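You operate a simulated robot arm through the tools that you are given. There is no shell and no other tool. Be economical: measure what you need, move in short steps, check, and stop when the job is done.

You run a simulated robot arm. Do the job below in one go: nothing can be reset, and whatever is moved stays where it is left.

JOB
Take the medium black tape roll and leave it in the teal tray.
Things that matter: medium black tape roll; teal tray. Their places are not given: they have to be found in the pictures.

It is judged by the outcome, as a careful person would: the job done as asked, and still so three seconds after it is handed in. It fails if anything else is knocked over, pushed out of place, dropped, spilled or broken.

ROBOT AND FRAMES
A 7-joint arm with a two-finger parallel gripper, fixed in place. Base frame: the origin is at the foot of the arm, x ahead of it, y to its left, z up; the work surface is at about z = 0. Readings come in m, degrees, newtons and seconds.
With the tool pointing down near the work surface it reaches from about 0.24 to 0.62 m from the base axis. Its first joint turns from -66.0 to 66.0 degrees. Payload 2.6 kg.
The tool frame sits at the grasp point between the pads (the TCP): z along the fingers, y along the line on which they close. The tips reach 0.03 m beyond it. The gripper opens to 0.094 m. The fingers are 0.028 m wide and 0.01 m thick; the gripper's body (0.05 by 0.096 m) begins 0.055 m behind the TCP.
Orientation is told as [roll, pitch, yaw] about the base's x, y, z axes, in that order, counted from this pose: with the fingers straight down and closing along the base's y, the tool's x points along the base's -x, its y along +y and its z along -z.

CONTROLS
- The arm moves only by the tool arm_command. Its argument "rows" is a list of rows, each an object (a shift or turn left out is 0, a gripper value left out holds the last) with "grip": the opening, from 0 (shut) to 1 (fully open); "dp": the shift along the tool's x, y, z in m, a list of three; "spin": the turn about the tool's z in rad. In form: [{"grip": grip, "dp": [x, y, z], "spin": spin}, ...]. A call has 1 to 20 rows; each row is the pose to reach, as a shift and turn from the pose commanded when the call began, along the tool's axes at that moment. Rows are played at 5 a second. More than 0.05 m and 8.6 degrees between two rows, or a gripper value outside its range, and nothing of the call is played. Where a pose cannot be reached the arm comes as near as it can. A force on the tool above 40 N (or 10 N above the force at the start of the call, whichever is more), or a blocked arm, ends the call early, and 0.2 s more pass. The fingers move at their own pace (about 0.072 m/s each) and stop on an object; they squeeze with about 28 N. The grip force told is the motor's: it shows also when the fingers shut on nothing. Time passes only in rows, and 0.2 s behind the last, so rows that repeat a pose let the fingers close. The reply holds the time, the measured pose of the TCP, the force on the tool along the base axes, the opening and the grip force, in the units named above and with some noise.
- Cameras (640 x 400 px; columns grow to the right, rows downward): "scene" is fixed at [0.0494, 0.4336, 0.5737]; the picture's right is [-0.66, -0.75, 0.00], its down [-0.43, 0.38, -0.82] and it looks along [0.61, -0.54, -0.57] (base axes); focal length 314 px, centre (320, 200). "wrist" rides on the gripper at [0.076, 0.014, -0.102] in the tool frame; the picture's right is [-0.18, 0.98, 0.00], its down [-0.75, -0.14, -0.64] and it looks along [-0.63, -0.12, 0.77] (tool axes); focal length 243 px, centre (320, 200).
- snapshot(camera): a new picture of that camera. No time passes.
- measure_at(camera, pixels): there is no depth. For up to 12 entries [column, row, z] of the newest picture of that camera ("zoom" is the newest enlarged one), the place [x, y] in the base frame at which the ray of that pixel passes the height z, good to about 0.003 m, but the place of the scene camera against the robot may be out by one fixed shift of up to 0.018 m in any direction. No time passes.
- inspect(camera, box): a new picture of the part [left, top, right, bottom] of that camera's present view, enlarged. No time passes.
- close_job(): hands the job in; it is judged then, once.

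Keep the steps short. Do not move on a guess: measure, check each grasp and each placing, and mend mistakes. In all there are 60 turns and 22 pictures (those below and enlarged ones count). Leave the gripper open and the arm clear of the work at the hand-in unless told otherwise, and finish with a single line.

The tools are called after "Emit:" as a command line: name --argument value ..., lists and objects as JSON in quotes. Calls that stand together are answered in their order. arm_command: Moves the arm, as the interface text tells. Its arguments: {"type":"object","properties":{"rows":{"type":"array","items":{"type":"object","properties":{"grip":{"type":"number"},"dp":{"type":"array","items":{"type":"number"}},"spin":{"type":"number"}}}}},"required":["rows"]} The other tools are called the same way: snapshot (camera) takes a picture; measure_at (camera, pixels) gives the place at which the rays of pixels pass given heights; inspect (camera, box) takes an enlarged picture of a part of a camera's view; close_job () hands the job in.

At the start:

```text
time: 0.0
tcp_pos: [0.3886, -0.0818, 0.2308]
tool_rot: [0.0, 0.0, 0.0]
contact_force: [-0.4, 0.5, 0.6]
gripper_width: 0.0942
grip_force: 0.0
```

scene: 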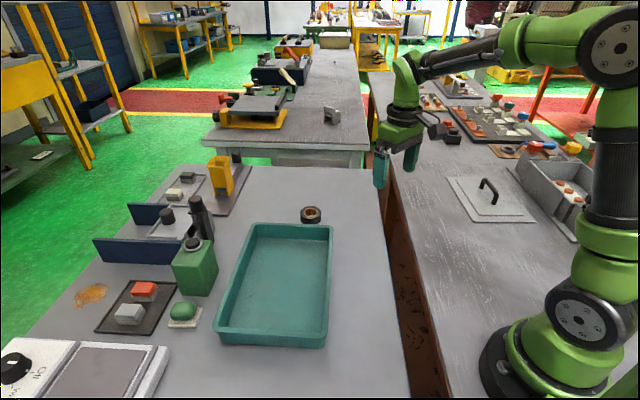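
wrist: 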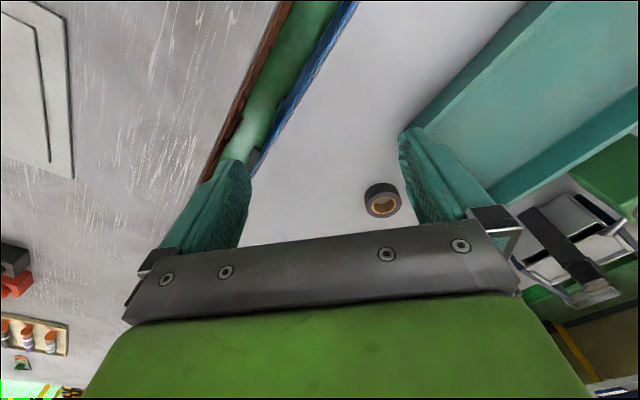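

I see a black tape roll at scene (311,214) and wrist (382,200), and the teal tray at scene (278,285). I'll enlarge the roll and measure both.

Emit:
inspect --camera "scene" --box '[210, 180, 370, 360]'

Emit:
inspect --camera "wrist" --box '[340, 160, 440, 230]'

Emit:
measure_at --camera "wrist" --pixels '[[382, 200, 0.01], [382, 200, 0.02], [365, 200, 0.01], [400, 200, 0.01], [382, 216, 0], [382, 184, 0.02], [415, 128, 0.03], [415, 128, 0.0]]'

Emit:
measure_at --camera "scene" --pixels '[[311, 214, 0.01], [311, 222, 0], [250, 224, 0.04], [333, 226, 0.04], [325, 348, 0.0], [216, 330, 0.04], [326, 336, 0.04], [290, 280, 0.0], [301, 214, 0.02], [321, 214, 0.02]]'

```text
2.22 times, centred on (290, 270) of scene
```

zoom: 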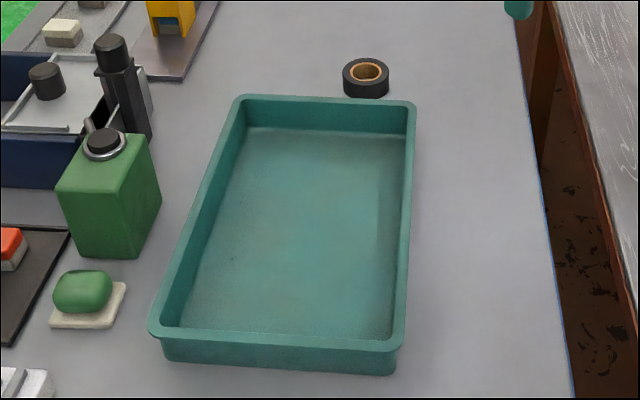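

```text
5.71 times, centred on (390, 195) of wrist
```

zoom: 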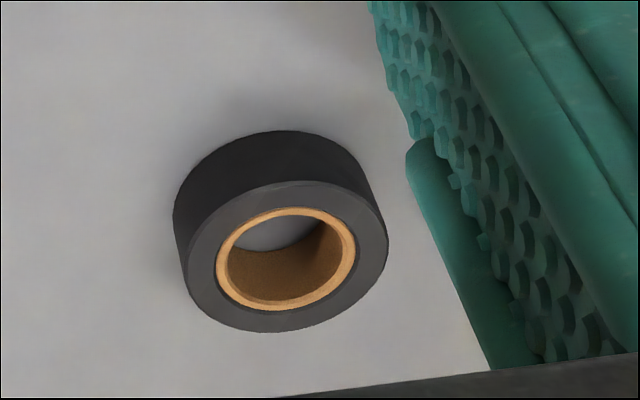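

```text
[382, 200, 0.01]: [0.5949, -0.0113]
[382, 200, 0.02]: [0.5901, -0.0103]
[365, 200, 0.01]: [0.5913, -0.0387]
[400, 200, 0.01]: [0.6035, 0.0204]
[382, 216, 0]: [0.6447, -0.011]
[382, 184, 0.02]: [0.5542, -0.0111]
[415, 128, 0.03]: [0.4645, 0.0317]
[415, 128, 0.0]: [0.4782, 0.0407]
```

```text
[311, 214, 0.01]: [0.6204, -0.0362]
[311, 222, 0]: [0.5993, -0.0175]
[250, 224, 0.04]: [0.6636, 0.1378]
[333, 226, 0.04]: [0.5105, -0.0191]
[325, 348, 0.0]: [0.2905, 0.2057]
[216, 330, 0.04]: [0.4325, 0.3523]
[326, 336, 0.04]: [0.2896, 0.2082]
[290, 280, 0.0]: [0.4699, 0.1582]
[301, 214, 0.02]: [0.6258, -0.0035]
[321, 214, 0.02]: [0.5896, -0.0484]
```

The roll is at about (0.59, -0.012), roughly 0.057 m across. The tray's near edge runs at about 45° some 2 cm from it, so I'll close the fingers parallel to that edge. First I'll move above the roll, turn 45° and look again.

Emit:
arm_command --rows '[{"grip": 1, "dp": [-0.033, 0.012, 0.01], "spin": 0.13}, {"dp": [-0.066, 0.024, 0.02], "spin": 0.26}, {"dp": [-0.099, 0.036, 0.03], "spin": 0.39}, {"dp": [-0.132, 0.048, 0.04], "spin": 0.52}, {"dp": [-0.165, 0.06, 0.05], "spin": 0.65}, {"dp": [-0.196, 0.07, 0.06], "spin": 0.78}, {"dp": [-0.196, 0.07, 0.06], "spin": 0.78}]'

Emit:
snapshot --camera "wrist"

```text
time: 1.6
tcp_pos: [0.5836, -0.0099, 0.1698]
tool_rot: [0.0, 0.0, -44.8]
contact_force: [-0.4, 0.3, 0.5]
gripper_width: 0.094
grip_force: 0.1
```

```text
17 pictures are left
```

wrist: 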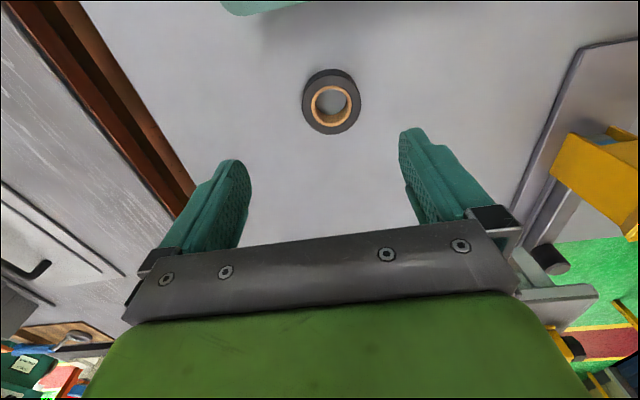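

The roll is clear at (331,103). I'll enlarge it for exact edges.

Emit:
inspect --camera "wrist" --box '[280, 60, 380, 145]'

Emit:
measure_at --camera "wrist" --pixels '[[332, 106, 0.02], [332, 106, 0.025], [302, 98, 0.0], [361, 98, 0.0], [303, 104, 0.025], [361, 104, 0.025], [330, 70, 0], [332, 134, 0.025], [265, 14, 0.0], [265, 14, 0.04]]'

```text
4.71 times, centred on (330, 102) of wrist
```

zoom: 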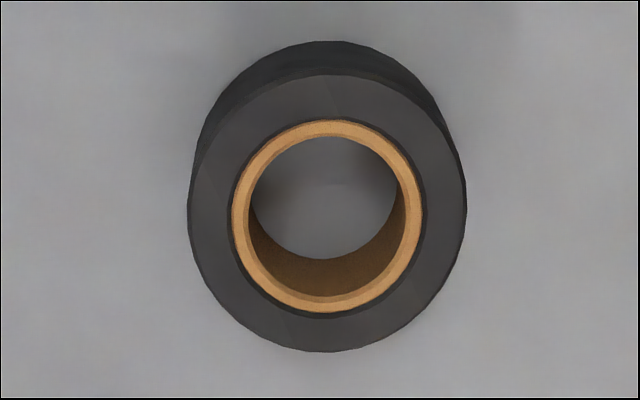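

```text
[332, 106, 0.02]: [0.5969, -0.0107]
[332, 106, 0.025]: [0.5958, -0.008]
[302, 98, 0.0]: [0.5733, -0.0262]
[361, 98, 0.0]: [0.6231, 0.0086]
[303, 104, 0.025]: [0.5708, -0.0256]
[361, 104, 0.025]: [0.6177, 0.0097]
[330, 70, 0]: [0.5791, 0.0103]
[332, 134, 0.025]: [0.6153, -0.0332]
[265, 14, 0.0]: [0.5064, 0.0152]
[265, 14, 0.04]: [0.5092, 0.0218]
```

The roll's centre is about (0.5965, -0.0105), about 0.06 m across and 0.02 m high. I'll shift over it and lower to z≈0.07, tips still above the roll, then check.

Emit:
arm_command --rows '[{"grip": 1, "dp": [-0.009, 0.009, 0.02]}, {"dp": [-0.009, 0.009, 0.05]}, {"dp": [-0.009, 0.009, 0.08]}, {"dp": [-0.009, 0.009, 0.1]}, {"dp": [-0.009, 0.009, 0.1]}]'

Emit:
snapshot --camera "wrist"

```text
time: 2.8
tcp_pos: [0.5971, -0.0118, 0.0712]
tool_rot: [0.0, 0.0, -44.7]
contact_force: [0.0, -0.1, -0.1]
gripper_width: 0.094
grip_force: 0.1
```

```text
15 pictures are left
```

wrist: 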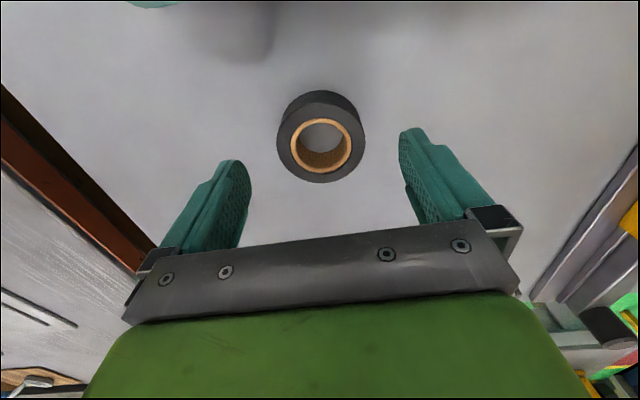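

Emit:
measure_at --camera "wrist" --pixels '[[321, 143, 0.02], [321, 143, 0.025], [277, 140, 0.02], [365, 140, 0.02], [321, 182, 0.02], [318, 90, 0]]'

```text
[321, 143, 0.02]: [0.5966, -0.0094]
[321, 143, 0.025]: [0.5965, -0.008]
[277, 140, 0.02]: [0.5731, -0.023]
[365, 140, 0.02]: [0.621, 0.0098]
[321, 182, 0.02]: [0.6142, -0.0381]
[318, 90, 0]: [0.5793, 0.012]
```

The roll's centre measures (0.597, -0.009), almost under the TCP. Next: go straight down to z≈0.034, then close.

Emit:
arm_command --rows '[{"grip": 1, "dp": [0.001, 0.001, 0.02]}, {"dp": [0.001, 0.001, 0.036]}, {"dp": [0.001, 0.001, 0.036]}, {"grip": 0, "dp": [0.001, 0.001, 0.036]}, {"grip": 0, "dp": [0.001, 0.001, 0.036]}, {"grip": 0, "dp": [0.001, 0.001, 0.036]}, {"grip": 0, "dp": [0.001, 0.001, 0.036]}]'

Emit:
snapshot --camera "wrist"

```text
time: 4.4
tcp_pos: [0.5965, -0.01, 0.0342]
tool_rot: [0.0, -0.1, -44.7]
contact_force: [0.5, 0.2, -0.2]
gripper_width: 0.0581
grip_force: 28.2
```

```text
14 pictures are left
```

wrist: 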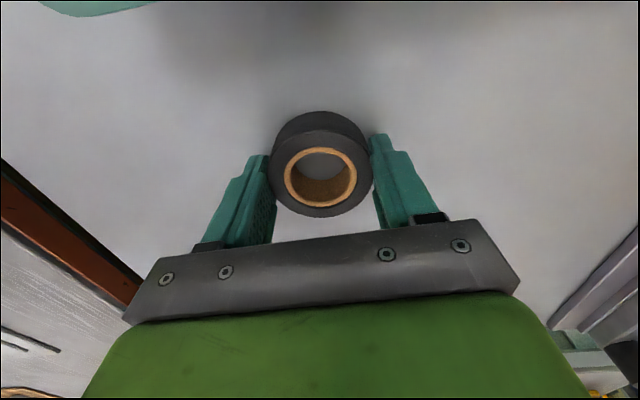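

The fingers stopped at 0.058 m with 28 N, holding the roll. Lifting it to z≈0.16 and checking.

Emit:
arm_command --rows '[{"grip": 0, "dp": [0, 0, -0.02]}, {"dp": [0, 0, -0.05]}, {"dp": [0, 0, -0.08]}, {"dp": [0, 0, -0.11]}, {"dp": [0, 0, -0.126]}, {"dp": [0, 0, -0.126]}]'

Emit:
snapshot --camera "wrist"

Emit:
snapshot --camera "scene"

```text
time: 5.8
tcp_pos: [0.5965, -0.0083, 0.1608]
tool_rot: [0.0, 0.1, -44.7]
contact_force: [-0.2, -0.6, -0.6]
gripper_width: 0.0584
grip_force: 27.9
```

```text
13 pictures are left
```

wrist: 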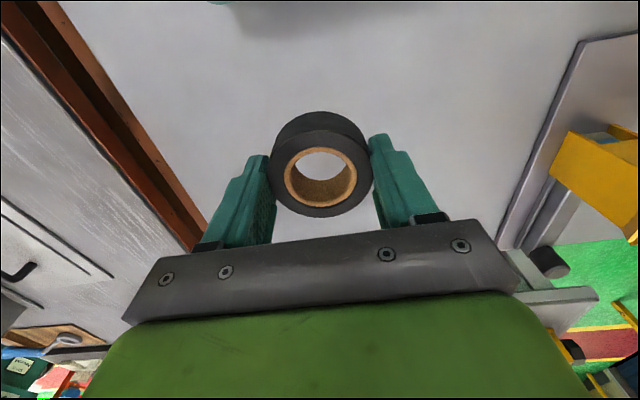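

```text
12 pictures are left
```

scene: 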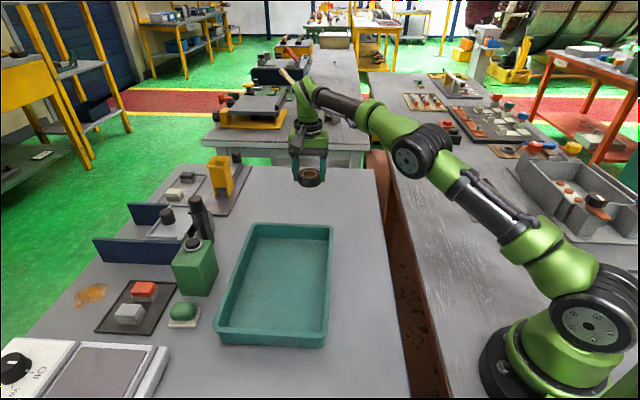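

The roll is held firmly. I'll check the positions of the tray and the green can before I move over the tray.

Emit:
measure_at --camera "scene" --pixels '[[311, 183, 0.145], [257, 238, 0.005], [328, 242, 0.005], [321, 334, 0.005], [227, 327, 0.005], [282, 284, 0.005], [208, 296, 0], [178, 290, 0], [216, 276, 0.0], [194, 243, 0.13]]'

```text
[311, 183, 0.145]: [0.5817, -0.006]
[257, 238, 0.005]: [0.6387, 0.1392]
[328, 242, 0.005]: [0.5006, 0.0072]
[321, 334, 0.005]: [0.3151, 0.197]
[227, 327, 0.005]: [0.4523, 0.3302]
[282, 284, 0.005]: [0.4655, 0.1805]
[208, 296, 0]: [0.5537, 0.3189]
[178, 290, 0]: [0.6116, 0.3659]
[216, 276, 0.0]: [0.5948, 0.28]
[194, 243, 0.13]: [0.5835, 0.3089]
```

The tray's inside centre is about (0.466, 0.17), and the can is more than 0.13 m away. I'll carry the roll there at this height.

Emit:
arm_command --rows '[{"grip": 0, "dp": [0.03, 0.004, 0]}, {"dp": [0.065, 0.009, 0]}, {"dp": [0.1, 0.013, 0]}, {"dp": [0.135, 0.018, 0]}, {"dp": [0.17, 0.023, 0]}, {"dp": [0.2, 0.027, 0]}, {"dp": [0.215, 0.029, 0]}, {"dp": [0.215, 0.029, 0]}]'

Emit:
snapshot --camera "wrist"

Emit:
snapshot --camera "scene"

```text
time: 7.6
tcp_pos: [0.463, 0.1617, 0.1591]
tool_rot: [0.0, 0.0, -44.7]
contact_force: [0.1, -0.6, -0.6]
gripper_width: 0.0584
grip_force: 28.2
```

```text
11 pictures are left
```

wrist: 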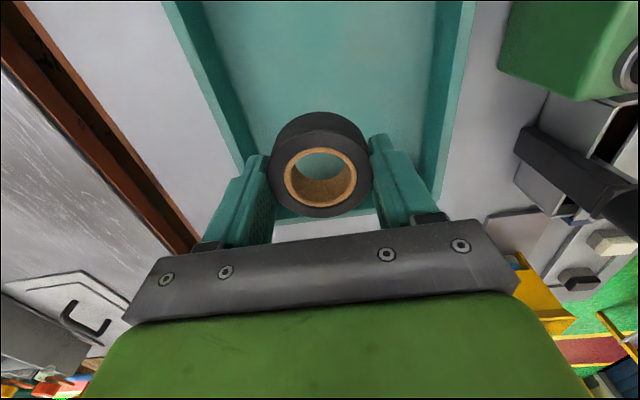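

```text
10 pictures are left
```

scene: 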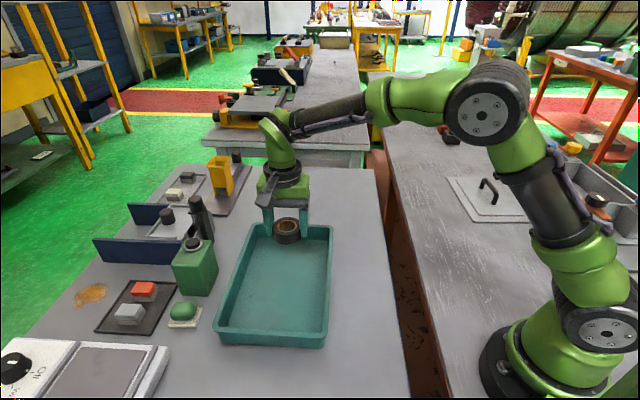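

The roll hangs over the tray. I'll measure the tray's rim from this wrist view to confirm the clearances.

Emit:
measure_at --camera "wrist" --pixels '[[240, 160, 0.04], [200, 60, 0.04], [437, 160, 0.04], [450, 60, 0.04], [285, 214, 0.04], [320, 80, 0.005]]'

```text
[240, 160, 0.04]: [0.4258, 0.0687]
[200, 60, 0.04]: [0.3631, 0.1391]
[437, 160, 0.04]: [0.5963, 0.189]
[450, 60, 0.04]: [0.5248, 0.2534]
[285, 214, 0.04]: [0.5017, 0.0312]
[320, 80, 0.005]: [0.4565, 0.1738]
```

Clearances are about 0.09 m to each side wall. I'll shift 1 cm toward the middle and lower to z≈0.046.

Emit:
arm_command --rows '[{"grip": 0, "dp": [0.005, 0.01, 0.02]}, {"dp": [0.01, 0.01, 0.05]}, {"dp": [0.01, 0.01, 0.08]}, {"dp": [0.01, 0.01, 0.1]}, {"dp": [0.01, 0.01, 0.113]}, {"dp": [0.01, 0.01, 0.113]}]'

Emit:
arm_command --rows '[{"grip": 0, "dp": [0, 0, 0.003]}, {"dp": [0, 0, 0.003]}]'

Emit:
arm_command --rows '[{"grip": 0, "dp": [0, 0, 0.002]}, {"dp": [0, 0, 0.002]}]'

```text
time: 9.0
tcp_pos: [0.4634, 0.1763, 0.0462]
tool_rot: [0.0, 0.0, -44.7]
contact_force: [0.0, 0.3, -0.7]
gripper_width: 0.0584
grip_force: 27.3
```

```text
time: 9.6
tcp_pos: [0.4633, 0.177, 0.044]
tool_rot: [-0.1, 0.1, -44.7]
contact_force: [-0.2, 0.3, -0.6]
gripper_width: 0.0584
grip_force: 27.8
```

```text
time: 10.2
tcp_pos: [0.4636, 0.1766, 0.0424]
tool_rot: [0.0, -0.1, -44.7]
contact_force: [1.3, -1.3, -0.5]
gripper_width: 0.0585
grip_force: 28.2
```

No contact yet at z≈0.042; I'll lower in small steps until the force shows the floor.

Emit:
arm_command --rows '[{"grip": 0, "dp": [0, 0, 0.002]}, {"dp": [0, 0, 0.002]}]'

Emit:
arm_command --rows '[{"grip": 0, "dp": [0, 0, 0.0015]}, {"dp": [0, 0, 0.0015]}]'

```text
time: 10.8
tcp_pos: [0.4637, 0.176, 0.0406]
tool_rot: [0.1, 0.0, -44.7]
contact_force: [-0.6, 0.7, 0.2]
gripper_width: 0.058
grip_force: 28.0
```

```text
time: 11.4
tcp_pos: [0.4636, 0.1759, 0.0395]
tool_rot: [-0.1, 0.0, -44.7]
contact_force: [-0.2, 0.0, -0.5]
gripper_width: 0.0584
grip_force: 28.5
```

Emit:
arm_command --rows '[{"grip": 0, "dp": [0, 0, 0.0015]}, {"dp": [0, 0, 0.0015]}]'

Emit:
arm_command --rows '[{"grip": 0, "dp": [0, 0, 0.001]}, {"dp": [0, 0, 0.001]}]'

```text
time: 12.0
tcp_pos: [0.4645, 0.1762, 0.0389]
tool_rot: [0.1, 0.0, -44.7]
contact_force: [-5.8, -2.2, 12.1]
gripper_width: 0.0583
grip_force: 28.1
```

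```text
time: 12.6
tcp_pos: [0.4637, 0.1755, 0.0387]
tool_rot: [0.0, 0.0, -44.7]
contact_force: [-14.8, -5.3, 32.8]
gripper_width: 0.0581
grip_force: 27.7
```

The roll now rests on the tray floor (upward force 33 N). I'll ease up 1.5 mm to release the press, then open.

Emit:
arm_command --rows '[{"grip": 0, "dp": [0, 0, -0.0015]}, {"grip": 0, "dp": [0, 0, -0.0015]}, {"grip": 0.8, "dp": [0, 0, -0.0015]}, {"grip": 1, "dp": [0, 0, -0.0015]}, {"grip": 1, "dp": [0, 0, -0.0015]}]'

Emit:
snapshot --camera "wrist"

```text
time: 13.8
tcp_pos: [0.4643, 0.1759, 0.0386]
tool_rot: [0.0, 0.0, -44.7]
contact_force: [-0.4, 0.2, 0.6]
gripper_width: 0.0939
grip_force: 0.0
```

```text
9 pictures are left
```

wrist: 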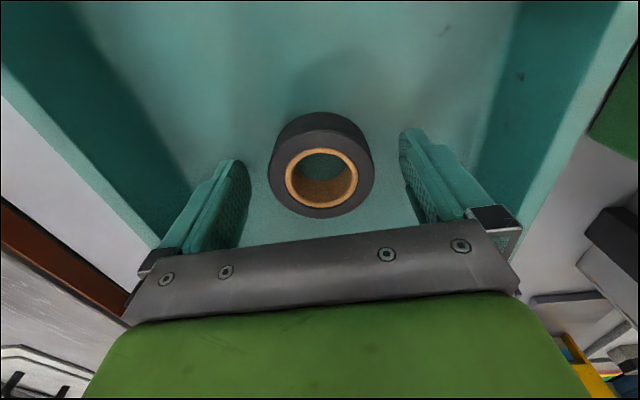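

The roll lies flat and free between the open fingers. Next: go straight up, then back off clear of the tray.

Emit:
arm_command --rows '[{"grip": 1, "dp": [0, 0, -0.02]}, {"dp": [0, 0, -0.05]}, {"dp": [0, 0, -0.09]}, {"dp": [0, 0, -0.13]}, {"dp": [0, 0, -0.17]}, {"dp": [-0.04, -0.01, -0.19]}, {"dp": [-0.08, -0.03, -0.19]}, {"dp": [-0.11, -0.06, -0.19]}, {"dp": [-0.14, -0.09, -0.19]}, {"dp": [-0.16, -0.12, -0.19]}, {"dp": [-0.16, -0.12, -0.19]}]'

Emit:
snapshot --camera "scene"

```text
time: 16.2
tcp_pos: [0.4941, -0.023, 0.2293]
tool_rot: [0.1, 0.1, -44.7]
contact_force: [0.2, 0.1, 0.2]
gripper_width: 0.094
grip_force: 0.0
```

```text
8 pictures are left
```

scene: 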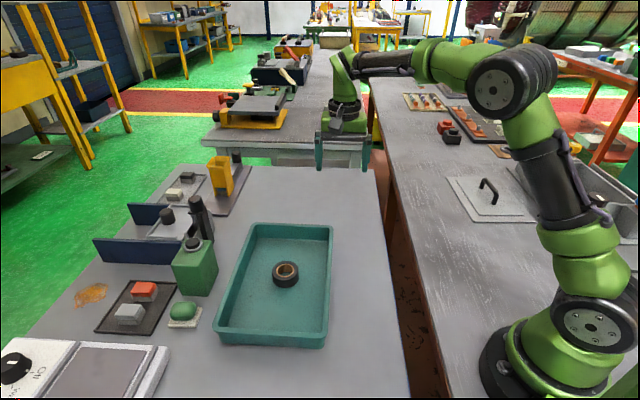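

The roll lies flat in the tray at (286,273), nothing else has moved, and the gripper is open and clear. Handing in.

Emit:
close_job

```text
The job is handed in.
```

The medium black tape roll is lying flat in the teal tray, nothing else was disturbed, and the job is handed in.
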